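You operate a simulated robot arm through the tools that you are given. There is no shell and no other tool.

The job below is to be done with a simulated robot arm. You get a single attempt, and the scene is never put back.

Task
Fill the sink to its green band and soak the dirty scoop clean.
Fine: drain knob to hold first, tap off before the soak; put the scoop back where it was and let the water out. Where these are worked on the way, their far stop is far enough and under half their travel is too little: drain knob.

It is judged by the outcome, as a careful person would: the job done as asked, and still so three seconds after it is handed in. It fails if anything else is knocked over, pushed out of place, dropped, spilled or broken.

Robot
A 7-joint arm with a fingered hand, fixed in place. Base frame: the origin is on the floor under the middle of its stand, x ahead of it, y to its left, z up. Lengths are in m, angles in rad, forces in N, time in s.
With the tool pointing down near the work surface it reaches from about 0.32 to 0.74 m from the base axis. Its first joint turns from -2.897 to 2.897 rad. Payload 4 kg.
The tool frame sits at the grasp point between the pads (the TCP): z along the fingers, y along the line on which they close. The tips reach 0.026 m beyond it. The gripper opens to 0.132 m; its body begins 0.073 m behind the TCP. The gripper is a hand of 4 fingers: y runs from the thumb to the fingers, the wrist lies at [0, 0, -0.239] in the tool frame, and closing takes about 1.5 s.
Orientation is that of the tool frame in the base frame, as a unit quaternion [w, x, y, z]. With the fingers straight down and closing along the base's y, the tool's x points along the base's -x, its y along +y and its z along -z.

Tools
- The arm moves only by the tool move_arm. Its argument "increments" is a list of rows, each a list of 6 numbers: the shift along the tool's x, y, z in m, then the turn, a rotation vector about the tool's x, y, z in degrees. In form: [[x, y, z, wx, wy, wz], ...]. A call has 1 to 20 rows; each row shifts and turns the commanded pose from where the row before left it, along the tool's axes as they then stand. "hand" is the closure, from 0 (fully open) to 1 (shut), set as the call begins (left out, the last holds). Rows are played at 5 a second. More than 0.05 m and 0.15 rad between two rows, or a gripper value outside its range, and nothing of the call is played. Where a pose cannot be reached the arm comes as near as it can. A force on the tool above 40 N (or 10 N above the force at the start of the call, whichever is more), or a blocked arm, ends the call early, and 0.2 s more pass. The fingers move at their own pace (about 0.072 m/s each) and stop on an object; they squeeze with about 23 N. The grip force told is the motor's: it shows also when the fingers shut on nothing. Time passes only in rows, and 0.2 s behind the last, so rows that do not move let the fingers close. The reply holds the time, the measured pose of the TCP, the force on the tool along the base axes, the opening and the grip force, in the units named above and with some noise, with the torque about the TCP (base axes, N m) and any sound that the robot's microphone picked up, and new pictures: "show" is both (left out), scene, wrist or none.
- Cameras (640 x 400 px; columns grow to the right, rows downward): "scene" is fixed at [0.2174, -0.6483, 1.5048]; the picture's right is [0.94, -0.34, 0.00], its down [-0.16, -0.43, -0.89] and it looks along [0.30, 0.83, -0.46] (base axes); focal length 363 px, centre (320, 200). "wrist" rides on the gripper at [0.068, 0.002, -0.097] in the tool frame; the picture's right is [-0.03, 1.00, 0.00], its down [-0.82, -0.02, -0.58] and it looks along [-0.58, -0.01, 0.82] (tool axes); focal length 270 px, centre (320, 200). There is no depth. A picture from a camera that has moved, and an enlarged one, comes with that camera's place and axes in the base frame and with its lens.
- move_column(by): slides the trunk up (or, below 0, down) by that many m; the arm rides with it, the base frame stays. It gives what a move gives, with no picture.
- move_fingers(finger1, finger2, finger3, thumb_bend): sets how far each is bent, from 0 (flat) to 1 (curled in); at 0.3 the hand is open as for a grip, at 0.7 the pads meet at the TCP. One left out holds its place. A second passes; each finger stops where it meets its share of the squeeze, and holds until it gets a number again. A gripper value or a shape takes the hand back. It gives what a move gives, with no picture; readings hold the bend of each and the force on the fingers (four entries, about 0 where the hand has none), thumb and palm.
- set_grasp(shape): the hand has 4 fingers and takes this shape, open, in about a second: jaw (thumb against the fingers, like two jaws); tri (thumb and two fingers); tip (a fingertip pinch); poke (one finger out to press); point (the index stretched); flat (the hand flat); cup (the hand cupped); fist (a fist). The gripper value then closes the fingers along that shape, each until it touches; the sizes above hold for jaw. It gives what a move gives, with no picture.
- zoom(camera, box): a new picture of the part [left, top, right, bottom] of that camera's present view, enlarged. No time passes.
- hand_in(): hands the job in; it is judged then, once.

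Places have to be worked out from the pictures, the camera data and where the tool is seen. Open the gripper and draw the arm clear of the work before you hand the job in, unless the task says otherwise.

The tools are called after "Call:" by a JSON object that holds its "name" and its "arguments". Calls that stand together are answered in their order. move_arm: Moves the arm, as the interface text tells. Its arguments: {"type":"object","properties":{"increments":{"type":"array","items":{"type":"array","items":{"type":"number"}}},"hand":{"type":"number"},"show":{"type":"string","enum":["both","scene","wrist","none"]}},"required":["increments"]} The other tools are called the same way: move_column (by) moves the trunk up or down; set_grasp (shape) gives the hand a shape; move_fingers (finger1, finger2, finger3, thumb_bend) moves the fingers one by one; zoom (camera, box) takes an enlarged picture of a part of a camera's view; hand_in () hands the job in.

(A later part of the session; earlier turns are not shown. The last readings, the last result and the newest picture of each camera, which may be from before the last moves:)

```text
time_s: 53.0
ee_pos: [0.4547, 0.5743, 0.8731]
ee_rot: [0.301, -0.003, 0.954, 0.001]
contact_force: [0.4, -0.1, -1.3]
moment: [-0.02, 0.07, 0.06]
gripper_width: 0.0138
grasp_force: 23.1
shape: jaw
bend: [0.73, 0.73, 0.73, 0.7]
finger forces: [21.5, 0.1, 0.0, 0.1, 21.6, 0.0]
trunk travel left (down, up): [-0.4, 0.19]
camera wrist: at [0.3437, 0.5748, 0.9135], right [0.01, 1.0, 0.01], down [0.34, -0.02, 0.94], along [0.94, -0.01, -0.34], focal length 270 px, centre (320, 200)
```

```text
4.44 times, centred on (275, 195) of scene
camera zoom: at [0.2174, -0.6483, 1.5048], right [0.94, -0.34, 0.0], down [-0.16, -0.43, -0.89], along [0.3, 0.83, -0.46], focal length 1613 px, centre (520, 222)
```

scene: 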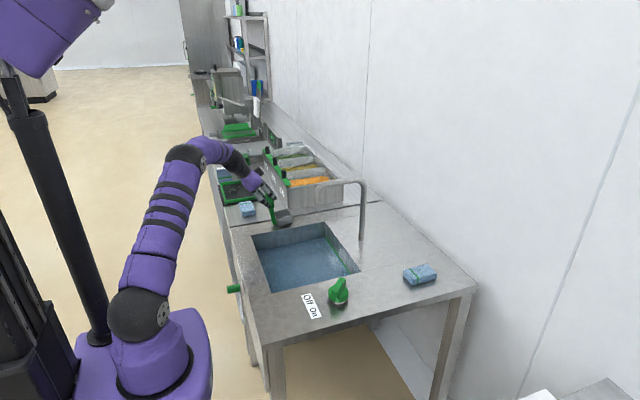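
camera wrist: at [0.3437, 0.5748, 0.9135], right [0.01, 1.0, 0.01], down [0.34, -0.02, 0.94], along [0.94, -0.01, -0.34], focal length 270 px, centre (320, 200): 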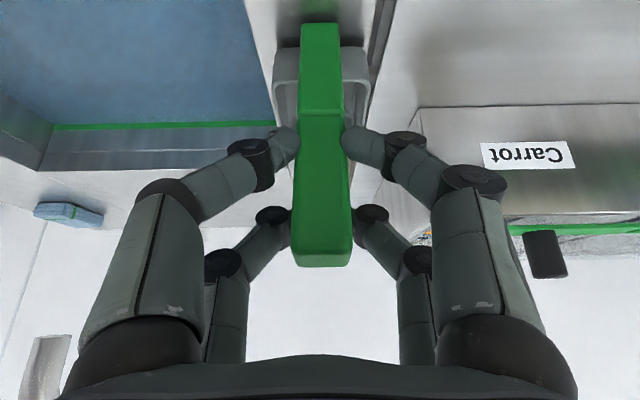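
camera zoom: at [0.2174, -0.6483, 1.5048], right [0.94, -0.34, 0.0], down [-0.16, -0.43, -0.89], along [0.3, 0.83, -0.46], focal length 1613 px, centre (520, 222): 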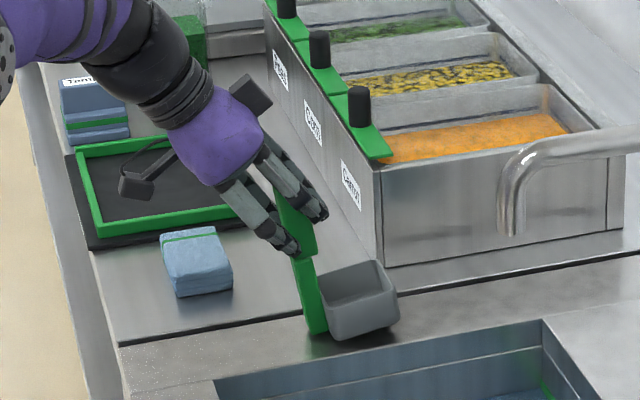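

The scoop leaned back about 20° as the fingers closed, and only one finger and the thumb are loaded. I zoom in to understand the grip before doing anything.

Call:
{"name": "zoom", "arguments": {"camera": "scene", "box": [245, 175, 305, 235]}}

Call:
{"name": "zoom", "arguments": {"camera": "wrist", "box": [220, 0, 430, 280]}}

```text
6.67 times, centred on (275, 205) of scene
camera zoom: at [0.2174, -0.6483, 1.5048], right [0.94, -0.34, 0.0], down [-0.16, -0.43, -0.89], along [0.3, 0.83, -0.46], focal length 2420 px, centre (620, 167)
```

zoom: 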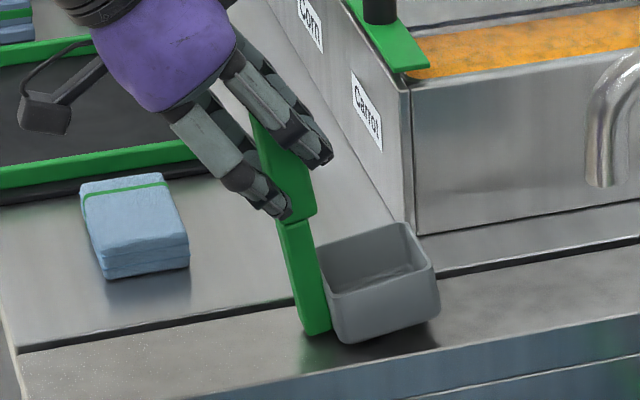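

```text
1.43 times, centred on (325, 140) of wrist
camera zoom: at [0.3437, 0.5748, 0.9135], right [0.01, 1.0, 0.01], down [0.34, -0.02, 0.94], along [0.94, -0.01, -0.34], focal length 386 px, centre (313, 286)
```

zoom: 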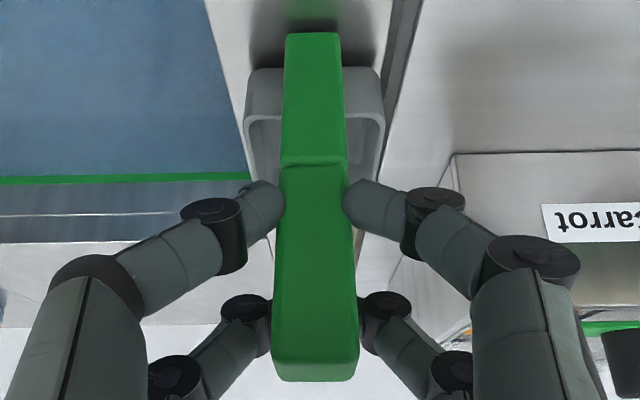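

The scoop leaned because, with this pitch, the two finger pairs cross the handle at different depths (lower pair by the tips, upper pair by the inner joints). I'll release, let it settle upright, and regrasp with the hand nearly horizontal so both pairs lie along the handle.

Call:
{"name": "move_arm", "arguments": {"increments": [[0, 0, 0, 0, 0, 0], [0, 0, 0, 0, 0, 0], [0, 0, 0, 0, 0, 0], [0, 0, 0, 0, 0, 0], [0, 0, 0, 0, 0, 0], [0, 0, 0, 0, 0, 0]], "hand": 0.2}}

Call:
{"name": "zoom", "arguments": {"camera": "scene", "box": [240, 180, 320, 230]}}

```text
time_s: 54.4
ee_pos: [0.4559, 0.5742, 0.875]
ee_rot: [0.301, -0.003, 0.954, 0.001]
contact_force: [-0.2, 0.3, 0.1]
moment: [-0.02, -0.02, 0.01]
gripper_width: 0.1055
grasp_force: 0.0
shape: jaw
bend: [0.59, 0.59, 0.59, 0.45]
finger forces: [0.0, 0.0, 0.0, 0.0, 0.0, 0.0]
trunk travel left (down, up): [-0.4, 0.19]
camera wrist: at [0.3436, 0.5748, 0.9136], right [0.01, 1.0, 0.01], down [0.34, -0.02, 0.94], along [0.94, -0.01, -0.34], focal length 270 px, centre (320, 200)
```

scene: 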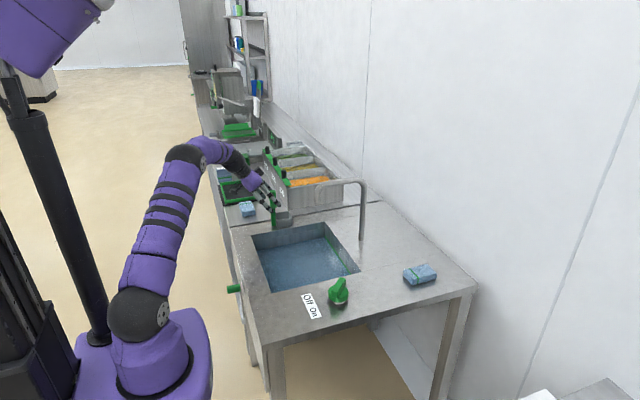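
wrist: 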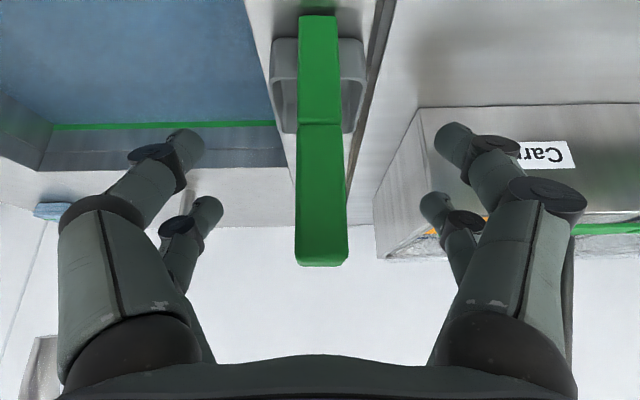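

```text
8.00 times, centred on (280, 205) of scene
camera zoom: at [0.2174, -0.6483, 1.5048], right [0.94, -0.34, 0.0], down [-0.16, -0.43, -0.89], along [0.3, 0.83, -0.46], focal length 2904 px, centre (640, 160)
```

zoom: 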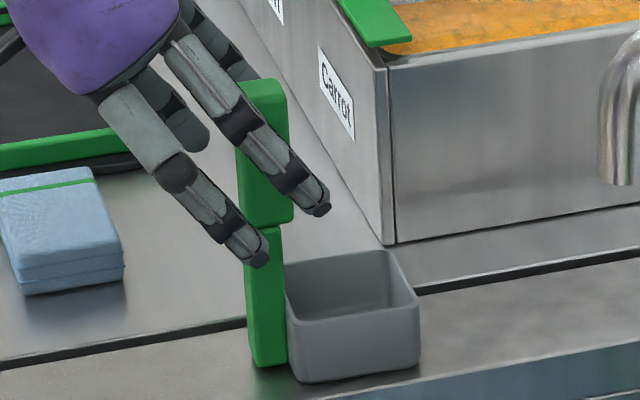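

The scoop is upright again, shifted only about 8 mm in +x (I'll correct that when putting it back). I retract along the tool axis and pitch the hand to horizontal to see if the arm can reach that attitude.

Call:
{"name": "move_arm", "arguments": {"increments": [[0, 0, -0.035, 0, 0, 0], [0, 0, -0.045, 0, 0, 0], [0, 0, -0.045, 0, 0, 0], [0, 0, -0.02, 0, 0, 0], [0, 0, 0, 0, -7, 0], [0, 0, 0, 0, -7, 0], [0, 0, 0, 0, -7, 0], [0, 0, 0, 0, -7, 0], [0, 0, 0, 0, -7, 0], [0, 0, 0, 0, -7, 0], [0, 0, 0, 0, -7, 0], [0, 0, 0, 0, 0, 0]], "hand": 0.2}}

```text
time_s: 57.0
ee_pos: [0.3722, 0.5742, 0.9927]
ee_rot: [0.67, -0.003, 0.742, 0.002]
contact_force: [0.6, 0.2, 0.1]
moment: [-0.04, -0.01, 0.01]
gripper_width: 0.1054
grasp_force: 0.1
shape: jaw
bend: [0.59, 0.59, 0.59, 0.45]
finger forces: [0.1, 0.0, 0.1, 0.1, 0.0, 0.1]
trunk travel left (down, up): [-0.4, 0.19]
camera wrist: at [0.2684, 0.5745, 0.9344], right [-0.01, 1.0, 0.03], down [-0.49, -0.02, 0.87], along [0.87, -0.01, 0.49], focal length 270 px, centre (320, 200)
```

scene: 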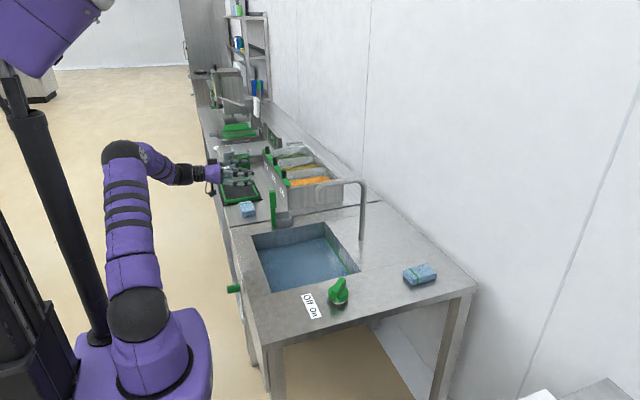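
wrist: 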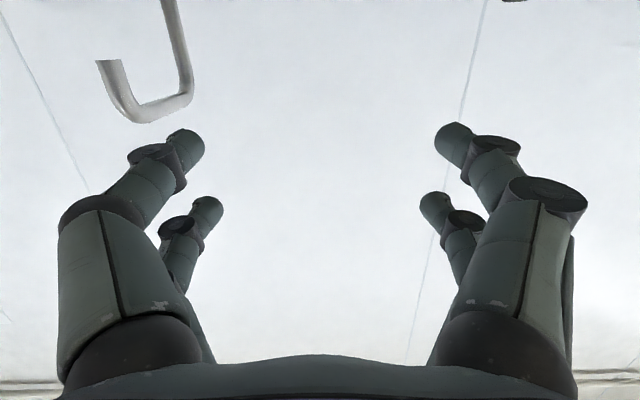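

The arm reaches an 84° pitch without trouble. I lower to the pre-grasp point about 0.13 m in front of the handle, at z ≈ 0.88.

Call:
{"name": "move_arm", "arguments": {"increments": [[0.0388, 0, -0.0079, 0, 0, 0], [0.0388, 0, -0.0079, 0, 0, 0], [0.0388, 0, -0.0079, 0, 0, 0], [0, 0, 0, 0, 0, 0]], "hand": 0.2}}

Call:
{"name": "zoom", "arguments": {"camera": "scene", "box": [205, 150, 325, 240]}}

```text
time_s: 58.0
ee_pos: [0.3372, 0.5738, 0.8797]
ee_rot: [0.67, -0.002, 0.743, 0.001]
contact_force: [-0.3, 0.7, -0.7]
moment: [0.01, 0.03, 0.02]
gripper_width: 0.1055
grasp_force: 0.2
shape: jaw
bend: [0.59, 0.59, 0.59, 0.45]
finger forces: [0.0, 0.0, 0.1, 0.0, 0.1, 0.0]
trunk travel left (down, up): [-0.4, 0.19]
camera wrist: at [0.2328, 0.5751, 0.8216], right [0.0, 1.0, 0.03], down [-0.49, -0.02, 0.87], along [0.87, -0.01, 0.49], focal length 270 px, centre (320, 200)
```

scene: 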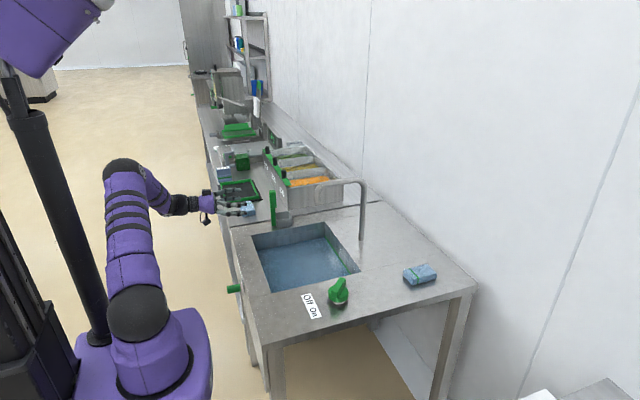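
wrist: 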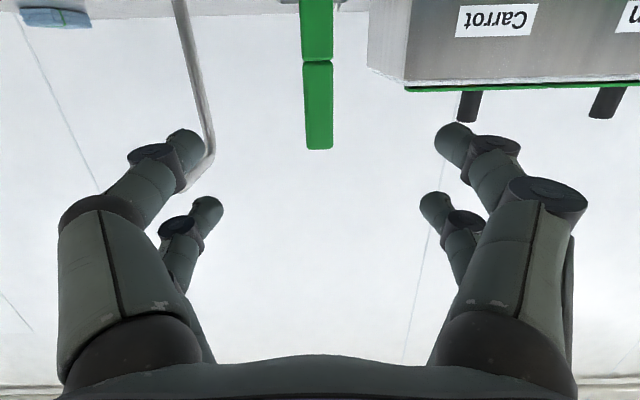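

```text
4.44 times, centred on (265, 195) of scene
camera zoom: at [0.2174, -0.6483, 1.5048], right [0.94, -0.34, 0.0], down [-0.16, -0.43, -0.89], along [0.3, 0.83, -0.46], focal length 1613 px, centre (564, 222)
```

zoom: 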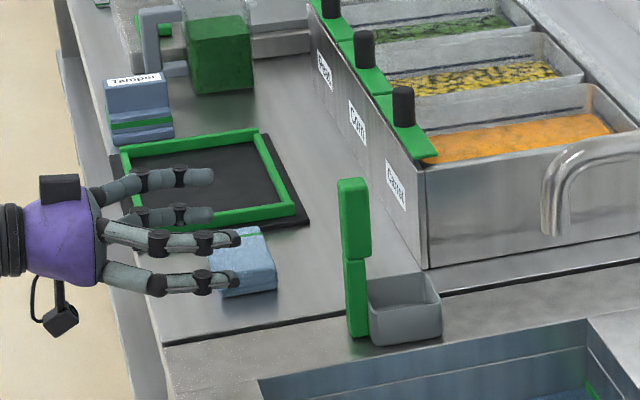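

The tool axis meets the middle of the handle's upper block, within 2 mm sideways. I advance 0.13 m along the axis with the hand open.

Call:
{"name": "move_arm", "arguments": {"increments": [[0, -0.0012, 0.04, 0, 0, 0], [0, 0, 0.04, 0, 0, 0], [0, 0, 0.03, 0, 0, 0], [0, 0, 0.02, 0, 0, 0], [0, 0, 0, 0, 0, 0]], "hand": 0.2}}

Call:
{"name": "zoom", "arguments": {"camera": "scene", "box": [225, 170, 305, 230]}}

```text
time_s: 59.2
ee_pos: [0.4666, 0.5721, 0.8673]
ee_rot: [0.669, -0.002, 0.743, 0.002]
contact_force: [0.3, 0.4, 0.3]
moment: [0.0, 0.02, 0.01]
gripper_width: 0.1054
grasp_force: 0.1
shape: jaw
bend: [0.59, 0.59, 0.59, 0.45]
finger forces: [0.0, 0.0, 0.0, 0.0, 0.0, 0.0]
trunk travel left (down, up): [-0.4, 0.19]
camera wrist: at [0.3624, 0.5738, 0.8079], right [-0.01, 1.0, 0.03], down [-0.49, -0.02, 0.87], along [0.87, -0.01, 0.49], focal length 270 px, centre (320, 200)
```

scene: 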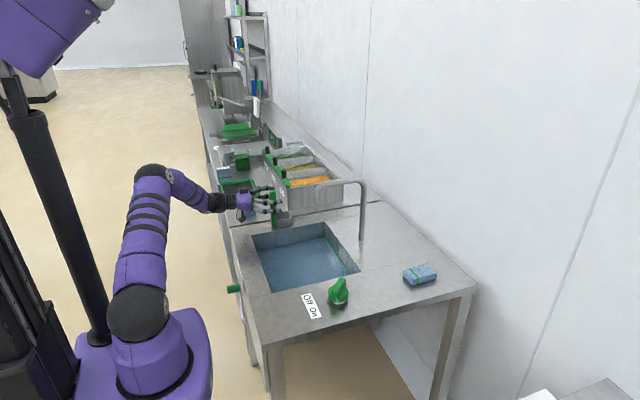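
wrist: 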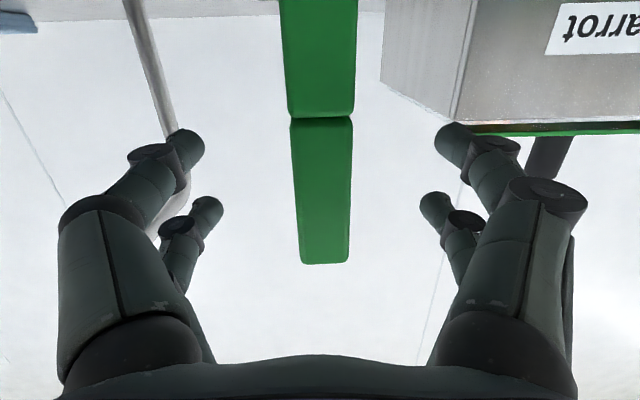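

```text
6.67 times, centred on (265, 200) of scene
camera zoom: at [0.2174, -0.6483, 1.5048], right [0.94, -0.34, 0.0], down [-0.16, -0.43, -0.89], along [0.3, 0.83, -0.46], focal length 2420 px, centre (687, 200)
```

zoom: 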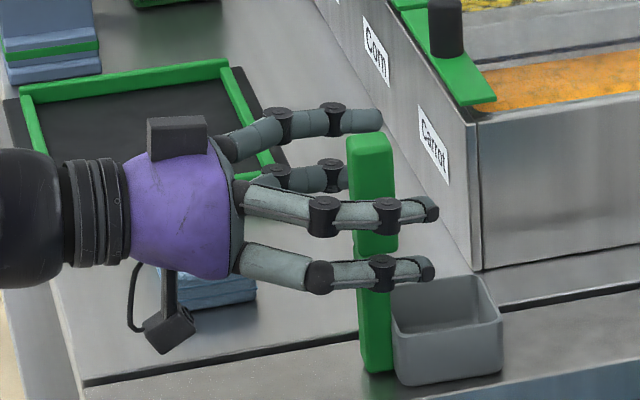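

The fingers straddle the upper block and the TCP is within a few mm of its centre. I close gently in two stages and check whether the scoop stays upright.

Call:
{"name": "move_arm", "arguments": {"increments": [[0, 0, 0, 0, 0, 0], [0, 0, 0, 0, 0, 0], [0, 0, 0, 0, 0, 0], [0, 0, 0, 0, 0, 0], [0, 0, 0, 0, 0, 0], [0, 0, 0, 0, 0, 0], [0, 0, 0, 0, 0, 0]], "hand": 1.0}}

Call:
{"name": "zoom", "arguments": {"camera": "scene", "box": [225, 170, 305, 230]}}

```text
time_s: 60.8
ee_pos: [0.4662, 0.5724, 0.8657]
ee_rot: [0.669, -0.003, 0.743, 0.003]
contact_force: [-0.4, -0.5, 1.7]
moment: [-0.05, -0.02, 0.0]
gripper_width: 0.015
grasp_force: 23.3
shape: jaw
bend: [0.73, 0.74, 0.74, 0.71]
finger forces: [21.9, 0.0, 0.0, 0.0, 22.4, 0.1]
trunk travel left (down, up): [-0.4, 0.19]
camera wrist: at [0.3621, 0.5736, 0.808], right [0.0, 1.0, 0.03], down [-0.49, -0.02, 0.87], along [0.87, -0.01, 0.49], focal length 270 px, centre (320, 200)
```

scene: 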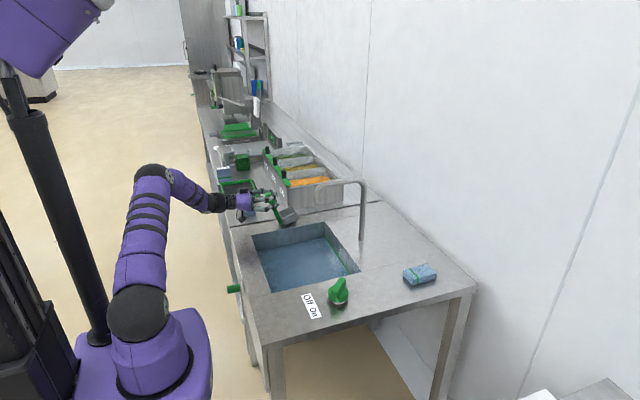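
wrist: 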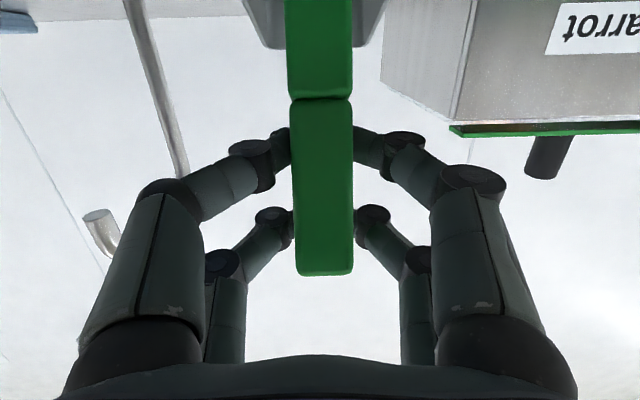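

```text
6.67 times, centred on (265, 200) of scene
camera zoom: at [0.2174, -0.6483, 1.5048], right [0.94, -0.34, 0.0], down [-0.16, -0.43, -0.89], along [0.3, 0.83, -0.46], focal length 2420 px, centre (687, 200)
```

zoom: 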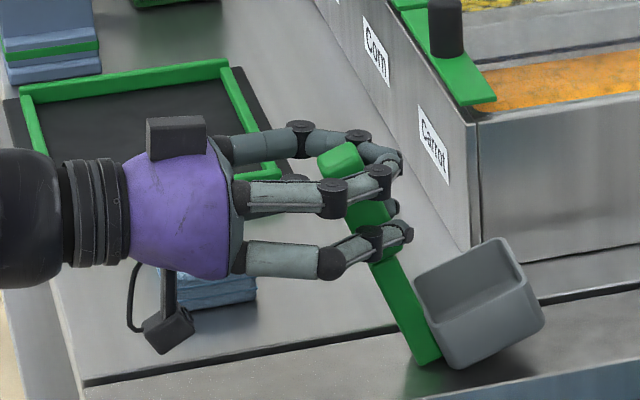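

The tips closed behind the handle (they curl past the TCP) and hooked its top toward the palm, pivoting on one finger pair. I'll set the scoop upright again by rotating the hand about 22° while gripped, then release and regrasp with the handle nearer the fingertips, as it was on the tap bar.

Call:
{"name": "move_arm", "arguments": {"increments": [[-0.0025, 0, 0.0072, 0, 5.5, 0], [-0.0033, 0, 0.0069, 0, 5.5, 0], [-0.004, 0, 0.0066, 0, 5.5, 0], [-0.0045, 0, 0.0062, 0, 5.5, 0], [0, 0, 0, 0, 0, 0]]}}

Call:
{"name": "zoom", "arguments": {"camera": "scene", "box": [225, 170, 305, 230]}}

```text
time_s: 62.0
ee_pos: [0.497, 0.5732, 0.873]
ee_rot: [0.514, -0.003, 0.858, 0.002]
contact_force: [-0.1, 0.5, -1.0]
moment: [0.01, -0.01, 0.01]
gripper_width: 0.0148
grasp_force: 22.8
shape: jaw
bend: [0.73, 0.74, 0.74, 0.71]
finger forces: [22.2, 0.0, 0.0, 0.0, 22.1, 0.0]
trunk travel left (down, up): [-0.4, 0.19]
camera wrist: at [0.3775, 0.5741, 0.8575], right [0.0, 1.0, 0.02], down [-0.12, -0.02, 0.99], along [0.99, -0.01, 0.12], focal length 270 px, centre (320, 200)
```

scene: 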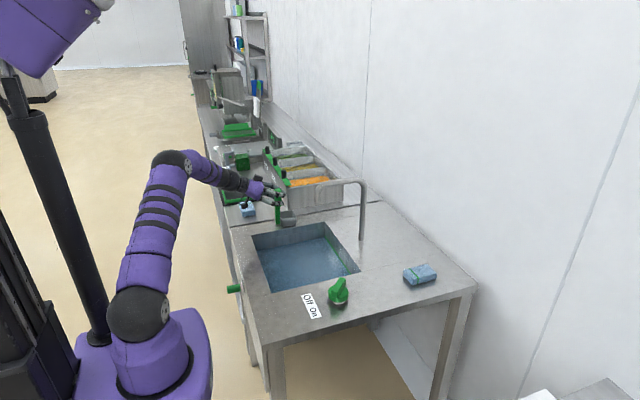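
wrist: 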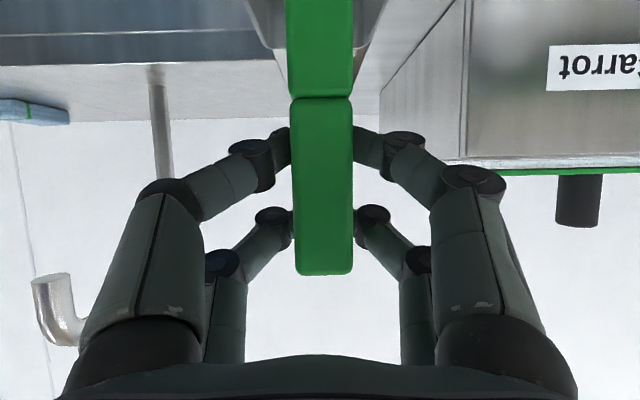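

```text
6.67 times, centred on (265, 200) of scene
camera zoom: at [0.2174, -0.6483, 1.5048], right [0.94, -0.34, 0.0], down [-0.16, -0.43, -0.89], along [0.3, 0.83, -0.46], focal length 2420 px, centre (687, 200)
```

zoom: 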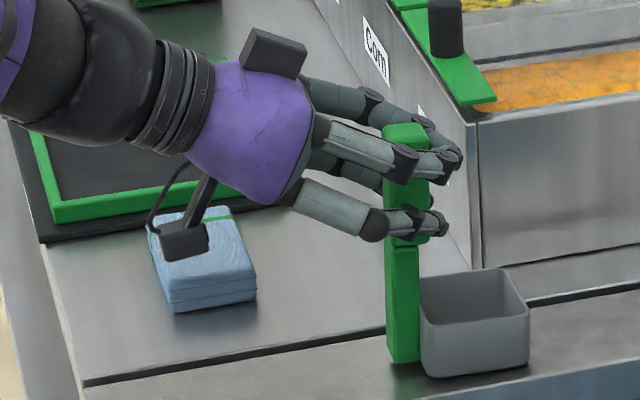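

The scoop turned rigidly with the hand and now stands upright in the grip (handle fixed in the wrist view). The hold seems firm, so I test it with a straight 20 mm lift.

Call:
{"name": "move_arm", "arguments": {"increments": [[-0.0088, 0, -0.0047, 0, 0, 0], [-0.0088, 0, -0.0047, 0, 0, 0], [0, 0, 0, 0, 0, 0], [0, 0, 0, 0, 0, 0]]}}

Call:
{"name": "zoom", "arguments": {"camera": "scene", "box": [225, 170, 305, 230]}}

```text
time_s: 63.0
ee_pos: [0.4946, 0.5729, 0.893]
ee_rot: [0.515, -0.003, 0.857, 0.002]
contact_force: [-0.3, -0.8, -1.7]
moment: [0.0, -0.01, 0.0]
gripper_width: 0.0147
grasp_force: 22.8
shape: jaw
bend: [0.73, 0.74, 0.74, 0.71]
finger forces: [22.2, 0.0, 0.1, 0.0, 22.1, 0.0]
trunk travel left (down, up): [-0.4, 0.19]
camera wrist: at [0.3772, 0.5741, 0.8778], right [0.0, 1.0, 0.02], down [-0.13, -0.02, 0.99], along [0.99, -0.01, 0.13], focal length 270 px, centre (320, 200)
```

scene: 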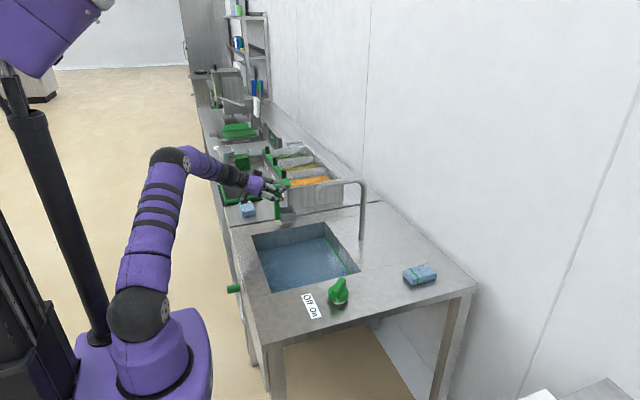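
wrist: 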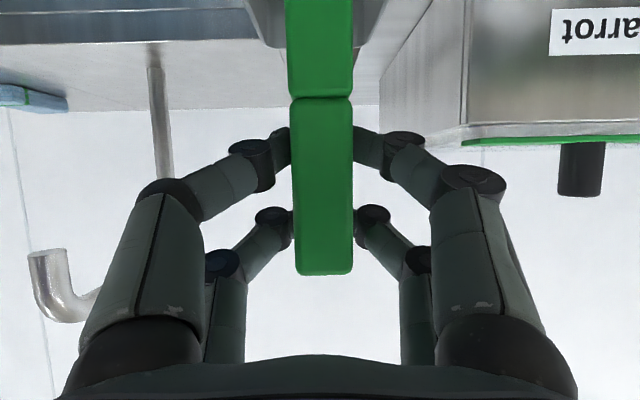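

```text
6.67 times, centred on (265, 200) of scene
camera zoom: at [0.2174, -0.6483, 1.5048], right [0.94, -0.34, 0.0], down [-0.16, -0.43, -0.89], along [0.3, 0.83, -0.46], focal length 2420 px, centre (687, 200)
```

zoom: 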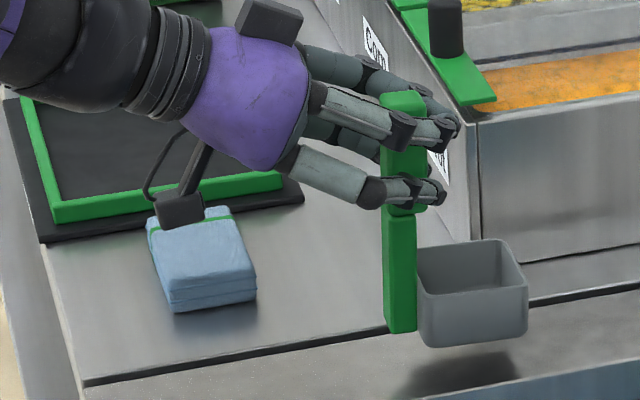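

The scoop hangs steady and upright in the grip, about 20 mm clear. I raise it a bit more and carry it sideways over the sink at y ≈ 0.45, staying short of the spout.

Call:
{"name": "move_arm", "arguments": {"increments": [[-0.0115, 0, -0.006, 0, 0, 0], [-0.0115, 0, -0.006, 0, 0, 0], [0, -0.015, 0, 0, 0, 0], [0, -0.025, 0, 0, 0, 0], [0, -0.025, 0, 0, 0, 0], [0, -0.025, 0, 0, 0, 0], [0, -0.02, 0, 0, 0, 0], [0, -0.013, 0, 0, 0, 0], [0, 0, 0, 0, 0, 0]]}}

Call:
{"name": "zoom", "arguments": {"camera": "scene", "box": [225, 160, 385, 290]}}

```text
time_s: 65.0
ee_pos: [0.4968, 0.4506, 0.9196]
ee_rot: [0.515, -0.003, 0.857, 0.002]
contact_force: [-0.3, 0.4, -0.7]
moment: [0.01, -0.01, -0.02]
gripper_width: 0.0149
grasp_force: 23.5
shape: jaw
bend: [0.73, 0.74, 0.74, 0.71]
finger forces: [22.3, 0.0, 0.1, 0.0, 22.2, 0.1]
trunk travel left (down, up): [-0.4, 0.19]
camera wrist: at [0.3787, 0.451, 0.9043], right [0.0, 1.0, 0.02], down [-0.13, -0.02, 0.99], along [0.99, -0.01, 0.13], focal length 270 px, centre (320, 200)
```

scene: 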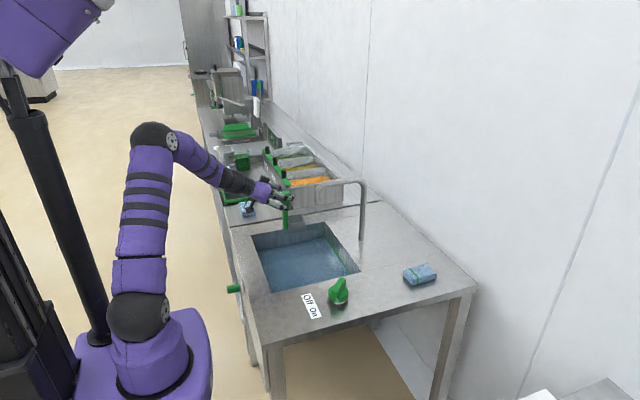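
wrist: 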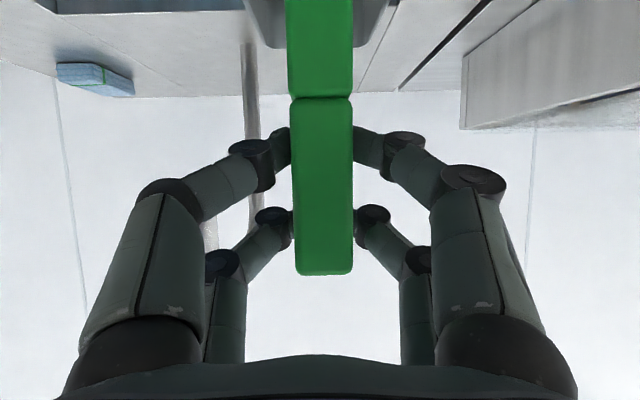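

```text
3.08 times, centred on (305, 225) of scene
camera zoom: at [0.2174, -0.6483, 1.5048], right [0.94, -0.34, 0.0], down [-0.16, -0.43, -0.89], along [0.3, 0.83, -0.46], focal length 1117 px, centre (366, 123)
```

zoom: 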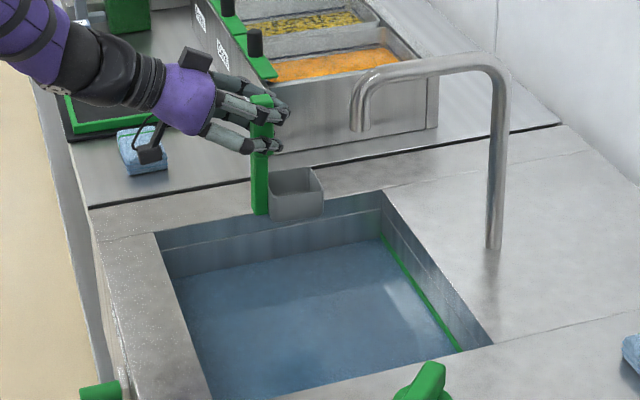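

The scoop is above the sink, clear of the spout and rim. I lower it while shifting forward to x ≈ 0.56 so the hand and its camera will stay inside the sink opening.

Call:
{"name": "move_arm", "arguments": {"increments": [[0.0145, -0.002, 0.0259, 0, 0, 0], [0.0145, -0.002, 0.0259, 0, 0, 0], [0.0145, -0.002, 0.0259, 0, 0, 0], [0.0145, -0.002, 0.0259, 0, 0, 0], [0, 0, 0, 0, 0, 0]]}}

Call:
{"name": "zoom", "arguments": {"camera": "scene", "box": [225, 180, 385, 300]}}

```text
time_s: 66.2
ee_pos: [0.5629, 0.4427, 0.8196]
ee_rot: [0.516, -0.003, 0.857, 0.002]
contact_force: [-0.9, -1.0, -0.5]
moment: [0.02, 0.04, -0.02]
gripper_width: 0.0148
grasp_force: 23.1
shape: jaw
bend: [0.73, 0.74, 0.74, 0.71]
finger forces: [22.2, 0.0, 0.0, 0.0, 22.2, 0.1]
trunk travel left (down, up): [-0.4, 0.19]
camera wrist: at [0.4432, 0.4434, 0.8038], right [0.0, 1.0, 0.02], down [-0.13, -0.02, 0.99], along [0.99, -0.01, 0.13], focal length 270 px, centre (320, 200)
```

scene: 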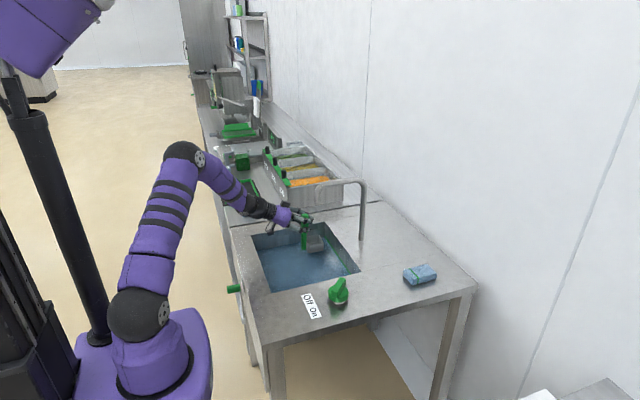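
wrist: 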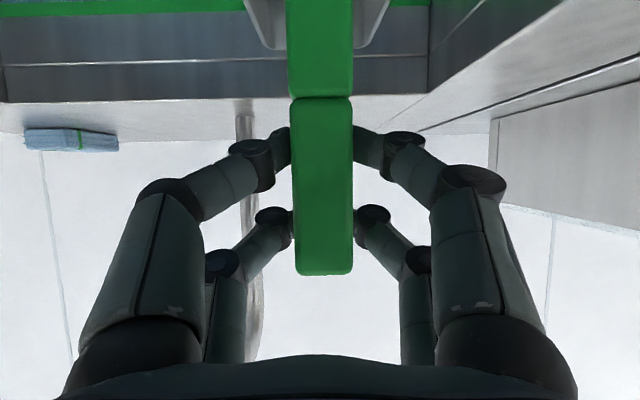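

```text
3.33 times, centred on (305, 240) of scene
camera zoom: at [0.2174, -0.6483, 1.5048], right [0.94, -0.34, 0.0], down [-0.16, -0.43, -0.89], along [0.3, 0.83, -0.46], focal length 1210 px, centre (370, 67)
```

zoom: 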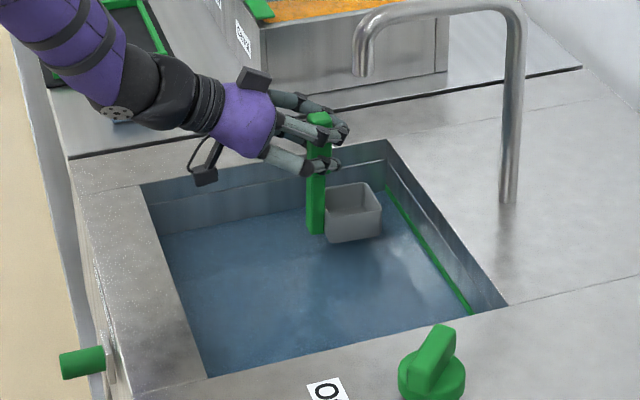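

Clearances look good. I lower the scoop straight down in stages, 60 mm first, so the bowl enters the water.

Call:
{"name": "move_arm", "arguments": {"increments": [[0.0132, 0, 0.0071, 0, 0, 0], [0.0132, 0, 0.0071, 0, 0, 0], [0.0132, 0, 0.0071, 0, 0, 0], [0.0132, 0, 0.0071, 0, 0, 0], [0, 0, 0, 0, 0, 0]]}}

Call:
{"name": "zoom", "arguments": {"camera": "scene", "box": [225, 180, 385, 300]}}

```text
time_s: 67.4
ee_pos: [0.5605, 0.4437, 0.7586]
ee_rot: [0.515, -0.003, 0.857, 0.002]
contact_force: [0.4, -0.1, -1.3]
moment: [0.0, 0.03, 0.01]
gripper_width: 0.015
grasp_force: 23.0
shape: jaw
bend: [0.73, 0.74, 0.74, 0.71]
finger forces: [22.2, 0.1, 0.0, 0.0, 22.1, 0.0]
trunk travel left (down, up): [-0.4, 0.19]
camera wrist: at [0.4427, 0.4433, 0.7435], right [0.0, 1.0, 0.02], down [-0.13, -0.02, 0.99], along [0.99, -0.01, 0.13], focal length 270 px, centre (320, 200)
```

scene: 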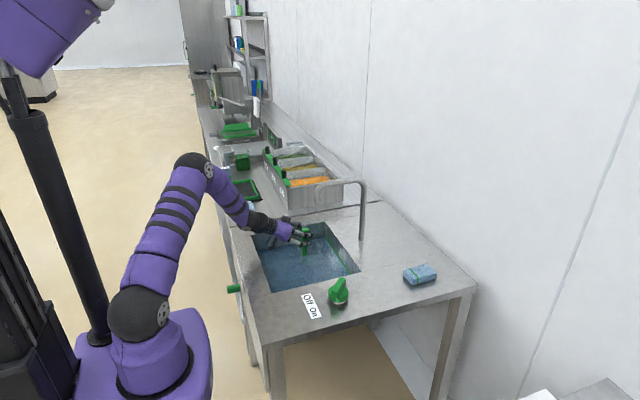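
wrist: 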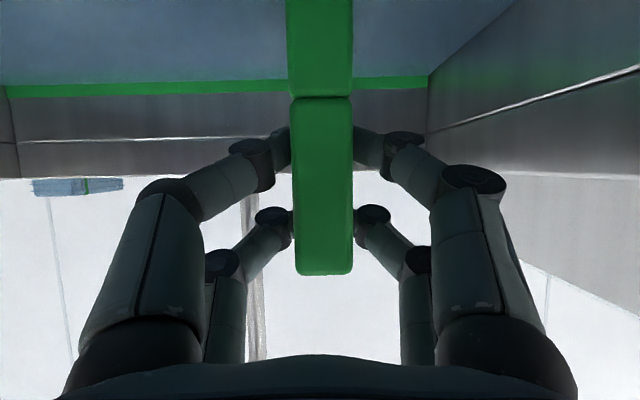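

```text
3.33 times, centred on (305, 240) of scene
camera zoom: at [0.2174, -0.6483, 1.5048], right [0.94, -0.34, 0.0], down [-0.16, -0.43, -0.89], along [0.3, 0.83, -0.46], focal length 1210 px, centre (370, 67)
```

zoom: 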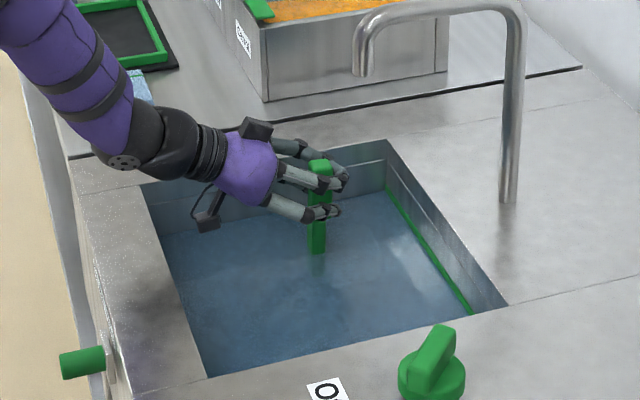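

The bowl is under the surface and all clearances hold. I lower 17 mm more to have the bowl well submerged, then soak for a few seconds.

Call:
{"name": "move_arm", "arguments": {"increments": [[0.0075, 0, 0.004, 0, 0, 0], [0.0075, 0, 0.004, 0, 0, 0], [0, 0, 0, 0, 0, 0], [0, 0, 0, 0, 0, 0], [0, 0, 0, 0, 0, 0], [0, 0, 0, 0, 0, 0], [0, 0, 0, 0, 0, 0], [0, 0, 0, 0, 0, 0], [0, 0, 0, 0, 0, 0], [0, 0, 0, 0, 0, 0], [0, 0, 0, 0, 0, 0], [0, 0, 0, 0, 0, 0], [0, 0, 0, 0, 0, 0], [0, 0, 0, 0, 0, 0], [0, 0, 0, 0, 0, 0]]}}

Call:
{"name": "zoom", "arguments": {"camera": "scene", "box": [255, 195, 365, 285]}}

```text
time_s: 70.6
ee_pos: [0.5626, 0.4433, 0.7419]
ee_rot: [0.515, -0.003, 0.857, 0.002]
contact_force: [0.3, -0.6, -0.5]
moment: [-0.02, 0.01, 0.0]
gripper_width: 0.0151
grasp_force: 23.0
shape: jaw
bend: [0.73, 0.74, 0.74, 0.71]
finger forces: [22.2, 0.1, 0.1, 0.0, 22.1, 0.0]
trunk travel left (down, up): [-0.4, 0.19]
camera wrist: at [0.4431, 0.4436, 0.7265], right [0.0, 1.0, 0.02], down [-0.13, -0.02, 0.99], along [0.99, -0.01, 0.13], focal length 270 px, centre (320, 200)
```

scene: 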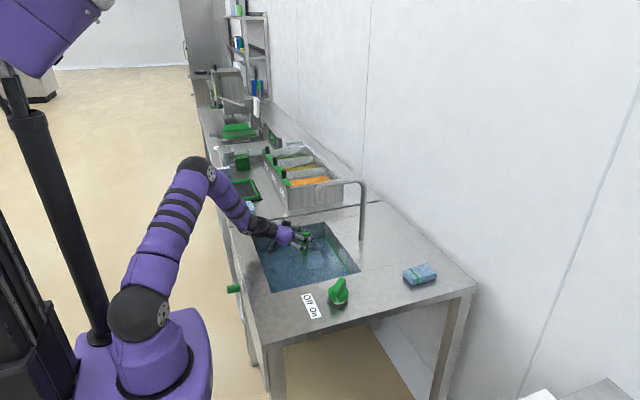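
wrist: 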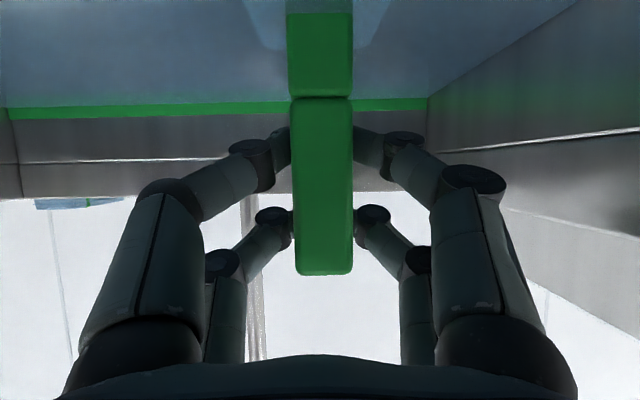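

```text
4.44 times, centred on (310, 240) of scene
camera zoom: at [0.2174, -0.6483, 1.5048], right [0.94, -0.34, 0.0], down [-0.16, -0.43, -0.89], along [0.3, 0.83, -0.46], focal length 1613 px, centre (364, 22)
```

zoom: 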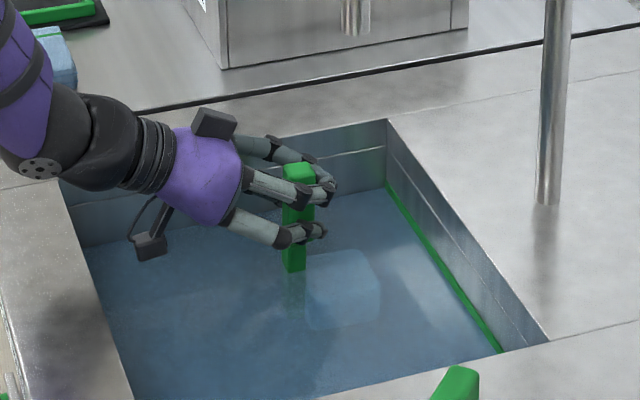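

The whole bowl is visibly under water. I keep soaking about 4 s at a time and watch its colour.

Call:
{"name": "move_arm", "arguments": {"increments": [[0, 0, 0, 0, 0, 0], [0, 0, 0, 0, 0, 0], [0, 0, 0, 0, 0, 0], [0, 0, 0, 0, 0, 0], [0, 0, 0, 0, 0, 0], [0, 0, 0, 0, 0, 0], [0, 0, 0, 0, 0, 0], [0, 0, 0, 0, 0, 0], [0, 0, 0, 0, 0, 0], [0, 0, 0, 0, 0, 0], [0, 0, 0, 0, 0, 0], [0, 0, 0, 0, 0, 0], [0, 0, 0, 0, 0, 0], [0, 0, 0, 0, 0, 0], [0, 0, 0, 0, 0, 0], [0, 0, 0, 0, 0, 0], [0, 0, 0, 0, 0, 0], [0, 0, 0, 0, 0, 0], [0, 0, 0, 0, 0, 0], [0, 0, 0, 0, 0, 0]], "show": "none"}}

Call:
{"name": "zoom", "arguments": {"camera": "scene", "box": [255, 195, 365, 285]}}

Call:
{"name": "move_arm", "arguments": {"increments": [[0, 0, 0, 0, 0, 0], [0, 0, 0, 0, 0, 0], [0, 0, 0, 0, 0, 0], [0, 0, 0, 0, 0, 0], [0, 0, 0, 0, 0, 0], [0, 0, 0, 0, 0, 0], [0, 0, 0, 0, 0, 0], [0, 0, 0, 0, 0, 0], [0, 0, 0, 0, 0, 0], [0, 0, 0, 0, 0, 0], [0, 0, 0, 0, 0, 0], [0, 0, 0, 0, 0, 0], [0, 0, 0, 0, 0, 0], [0, 0, 0, 0, 0, 0], [0, 0, 0, 0, 0, 0], [0, 0, 0, 0, 0, 0], [0, 0, 0, 0, 0, 0], [0, 0, 0, 0, 0, 0], [0, 0, 0, 0, 0, 0], [0, 0, 0, 0, 0, 0]], "show": "wrist"}}

Call:
{"name": "zoom", "arguments": {"camera": "scene", "box": [255, 195, 365, 285]}}

```text
time_s: 74.8
ee_pos: [0.5606, 0.4432, 0.7408]
ee_rot: [0.515, -0.004, 0.857, 0.003]
contact_force: [-0.4, 0.3, -1.8]
moment: [0.04, 0.01, 0.02]
gripper_width: 0.0149
grasp_force: 22.8
shape: jaw
bend: [0.73, 0.74, 0.74, 0.71]
finger forces: [22.1, 0.0, 0.0, 0.0, 22.3, 0.1]
trunk travel left (down, up): [-0.4, 0.19]
```

```text
4.44 times, centred on (310, 240) of scene
camera zoom: at [0.2174, -0.6483, 1.5048], right [0.94, -0.34, 0.0], down [-0.16, -0.43, -0.89], along [0.3, 0.83, -0.46], focal length 1613 px, centre (364, 22)
```

zoom: 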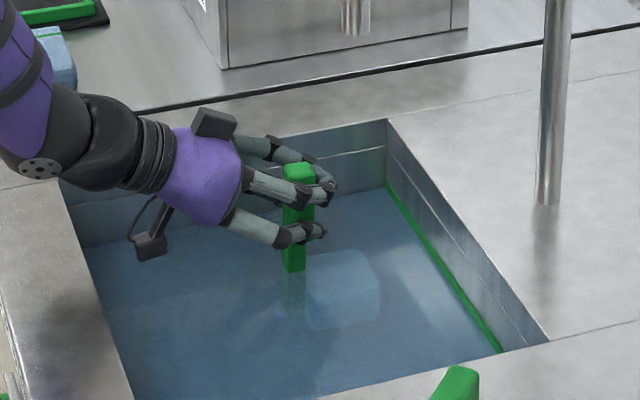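

```text
time_s: 79.0
ee_pos: [0.5609, 0.442, 0.7421]
ee_rot: [0.515, -0.003, 0.857, 0.002]
contact_force: [0.4, 0.4, -1.5]
moment: [0.0, 0.05, -0.04]
gripper_width: 0.0151
grasp_force: 22.8
shape: jaw
bend: [0.73, 0.74, 0.74, 0.71]
finger forces: [22.2, 0.0, 0.1, 0.0, 22.2, 0.0]
trunk travel left (down, up): [-0.4, 0.19]
camera wrist: at [0.4431, 0.4435, 0.7265], right [0.0, 1.0, 0.02], down [-0.13, -0.02, 0.99], along [0.99, -0.01, 0.13], focal length 270 px, centre (320, 200)
```

wrist: 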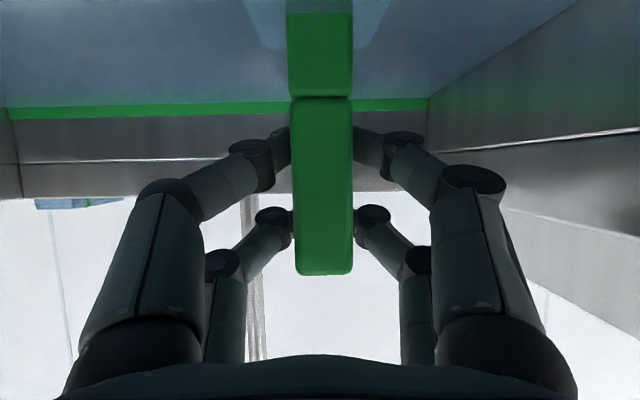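

```text
4.44 times, centred on (310, 240) of scene
camera zoom: at [0.2174, -0.6483, 1.5048], right [0.94, -0.34, 0.0], down [-0.16, -0.43, -0.89], along [0.3, 0.83, -0.46], focal length 1613 px, centre (364, 22)
```

zoom: 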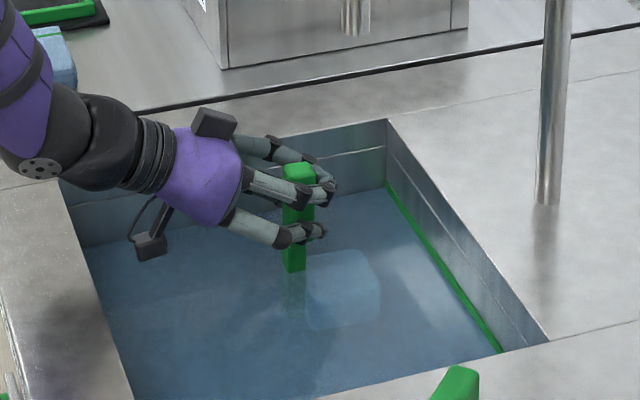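

About 11 s soaked and the bowl looks pale under water. I raise it just out of the water to inspect it over the sink.

Call:
{"name": "move_arm", "arguments": {"increments": [[-0.0132, 0, -0.0071, 0, 0, 0], [-0.0132, 0, -0.0071, 0, 0, 0], [-0.0132, 0, -0.0071, 0, 0, 0], [-0.0132, 0, -0.0071, 0, 0, 0], [-0.0132, 0, -0.0071, 0, 0, 0], [0, 0, 0, 0, 0, 0], [0, 0, 0, 0, 0, 0]]}}

Call:
{"name": "zoom", "arguments": {"camera": "scene", "box": [265, 185, 355, 265]}}

```text
time_s: 80.6
ee_pos: [0.5612, 0.4435, 0.8166]
ee_rot: [0.515, -0.003, 0.857, 0.002]
contact_force: [0.0, -0.6, -1.1]
moment: [-0.01, 0.01, 0.03]
gripper_width: 0.0149
grasp_force: 23.5
shape: jaw
bend: [0.73, 0.74, 0.74, 0.71]
finger forces: [22.2, 0.0, 0.0, 0.1, 22.2, 0.0]
trunk travel left (down, up): [-0.4, 0.19]
camera wrist: at [0.4433, 0.4432, 0.8016], right [0.0, 1.0, 0.02], down [-0.13, -0.02, 0.99], along [0.99, -0.01, 0.13], focal length 270 px, centre (320, 200)
```

scene: 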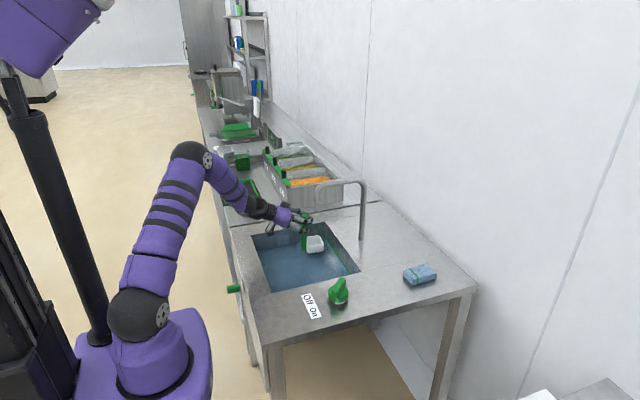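
wrist: 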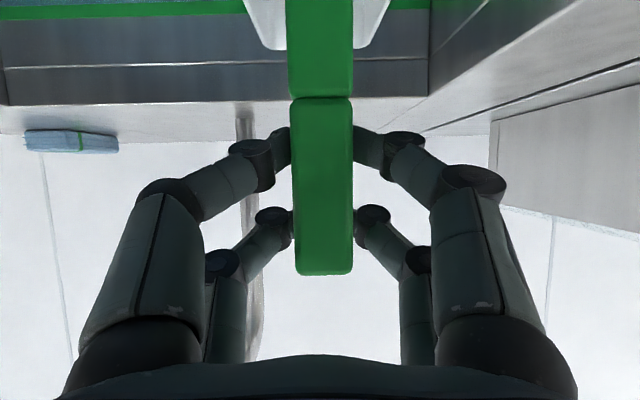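

```text
5.00 times, centred on (310, 225) of scene
camera zoom: at [0.2174, -0.6483, 1.5048], right [0.94, -0.34, 0.0], down [-0.16, -0.43, -0.89], along [0.3, 0.83, -0.46], focal length 1815 px, centre (370, 75)
```

zoom: 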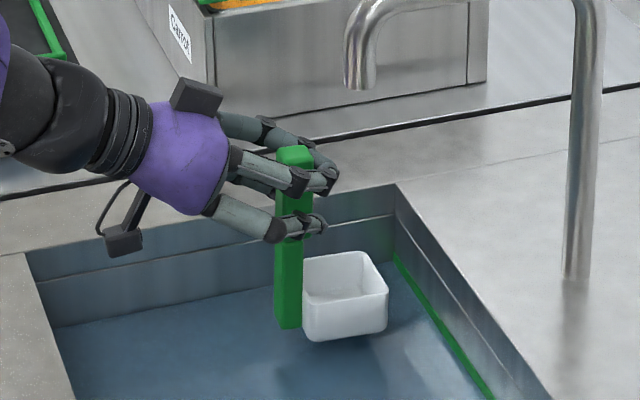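

The bowl is now clean white and shows no water inside. I let it drip a couple of seconds over the sink, then retrace the path up and back.

Call:
{"name": "move_arm", "arguments": {"increments": [[0, 0, 0, 0, 0, 0], [0, 0, 0, 0, 0, 0], [0, 0, 0, 0, 0, 0], [0, 0, 0, 0, 0, 0], [0, 0, 0, 0, 0, 0], [0, 0, 0, 0, 0, 0], [0, 0, 0, 0, 0, 0], [0, 0, 0, 0, 0, 0], [-0.0145, 0.002, -0.0259, 0, 0, 0], [-0.0145, 0.002, -0.0259, 0, 0, 0], [-0.0145, 0.002, -0.0259, 0, 0, 0], [-0.0145, 0.002, -0.0259, 0, 0, 0], [0, 0, 0, 0, 0, 0]]}}

Call:
{"name": "zoom", "arguments": {"camera": "scene", "box": [225, 165, 345, 255]}}

```text
time_s: 83.4
ee_pos: [0.4974, 0.4504, 0.9173]
ee_rot: [0.514, -0.004, 0.858, 0.002]
contact_force: [-0.7, -0.7, -0.9]
moment: [-0.04, 0.02, -0.02]
gripper_width: 0.0149
grasp_force: 23.1
shape: jaw
bend: [0.73, 0.74, 0.74, 0.71]
finger forces: [22.3, 0.1, 0.1, 0.0, 22.2, 0.0]
trunk travel left (down, up): [-0.4, 0.19]
camera wrist: at [0.3787, 0.451, 0.9019], right [0.0, 1.0, 0.02], down [-0.13, -0.02, 0.99], along [0.99, -0.01, 0.13], focal length 270 px, centre (320, 200)
```

scene: 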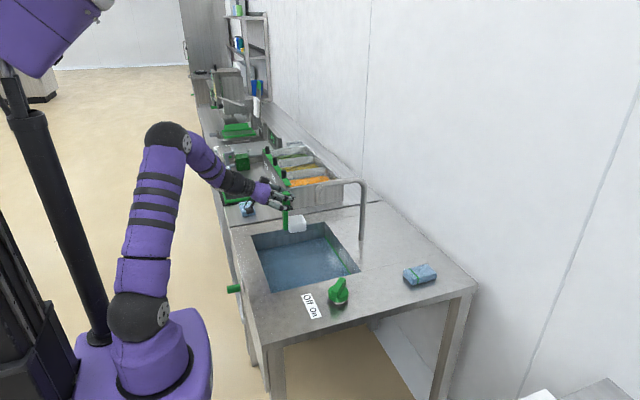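
wrist: 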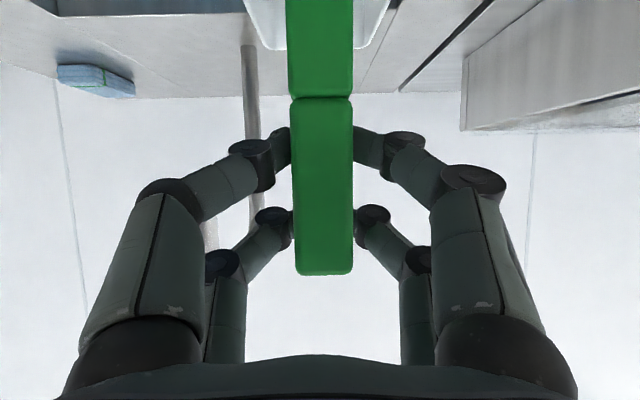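

```text
4.44 times, centred on (285, 210) of scene
camera zoom: at [0.2174, -0.6483, 1.5048], right [0.94, -0.34, 0.0], down [-0.16, -0.43, -0.89], along [0.3, 0.83, -0.46], focal length 1613 px, centre (476, 156)
```

zoom: 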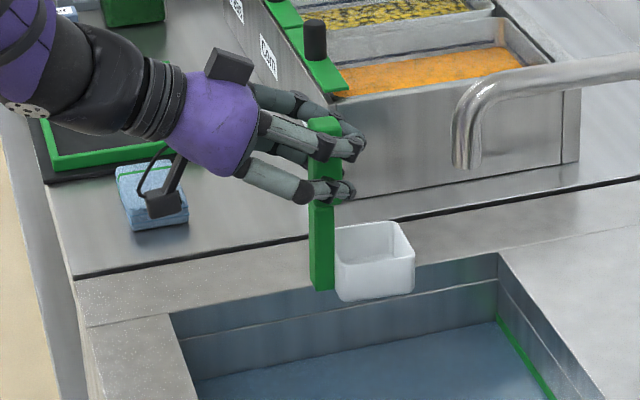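

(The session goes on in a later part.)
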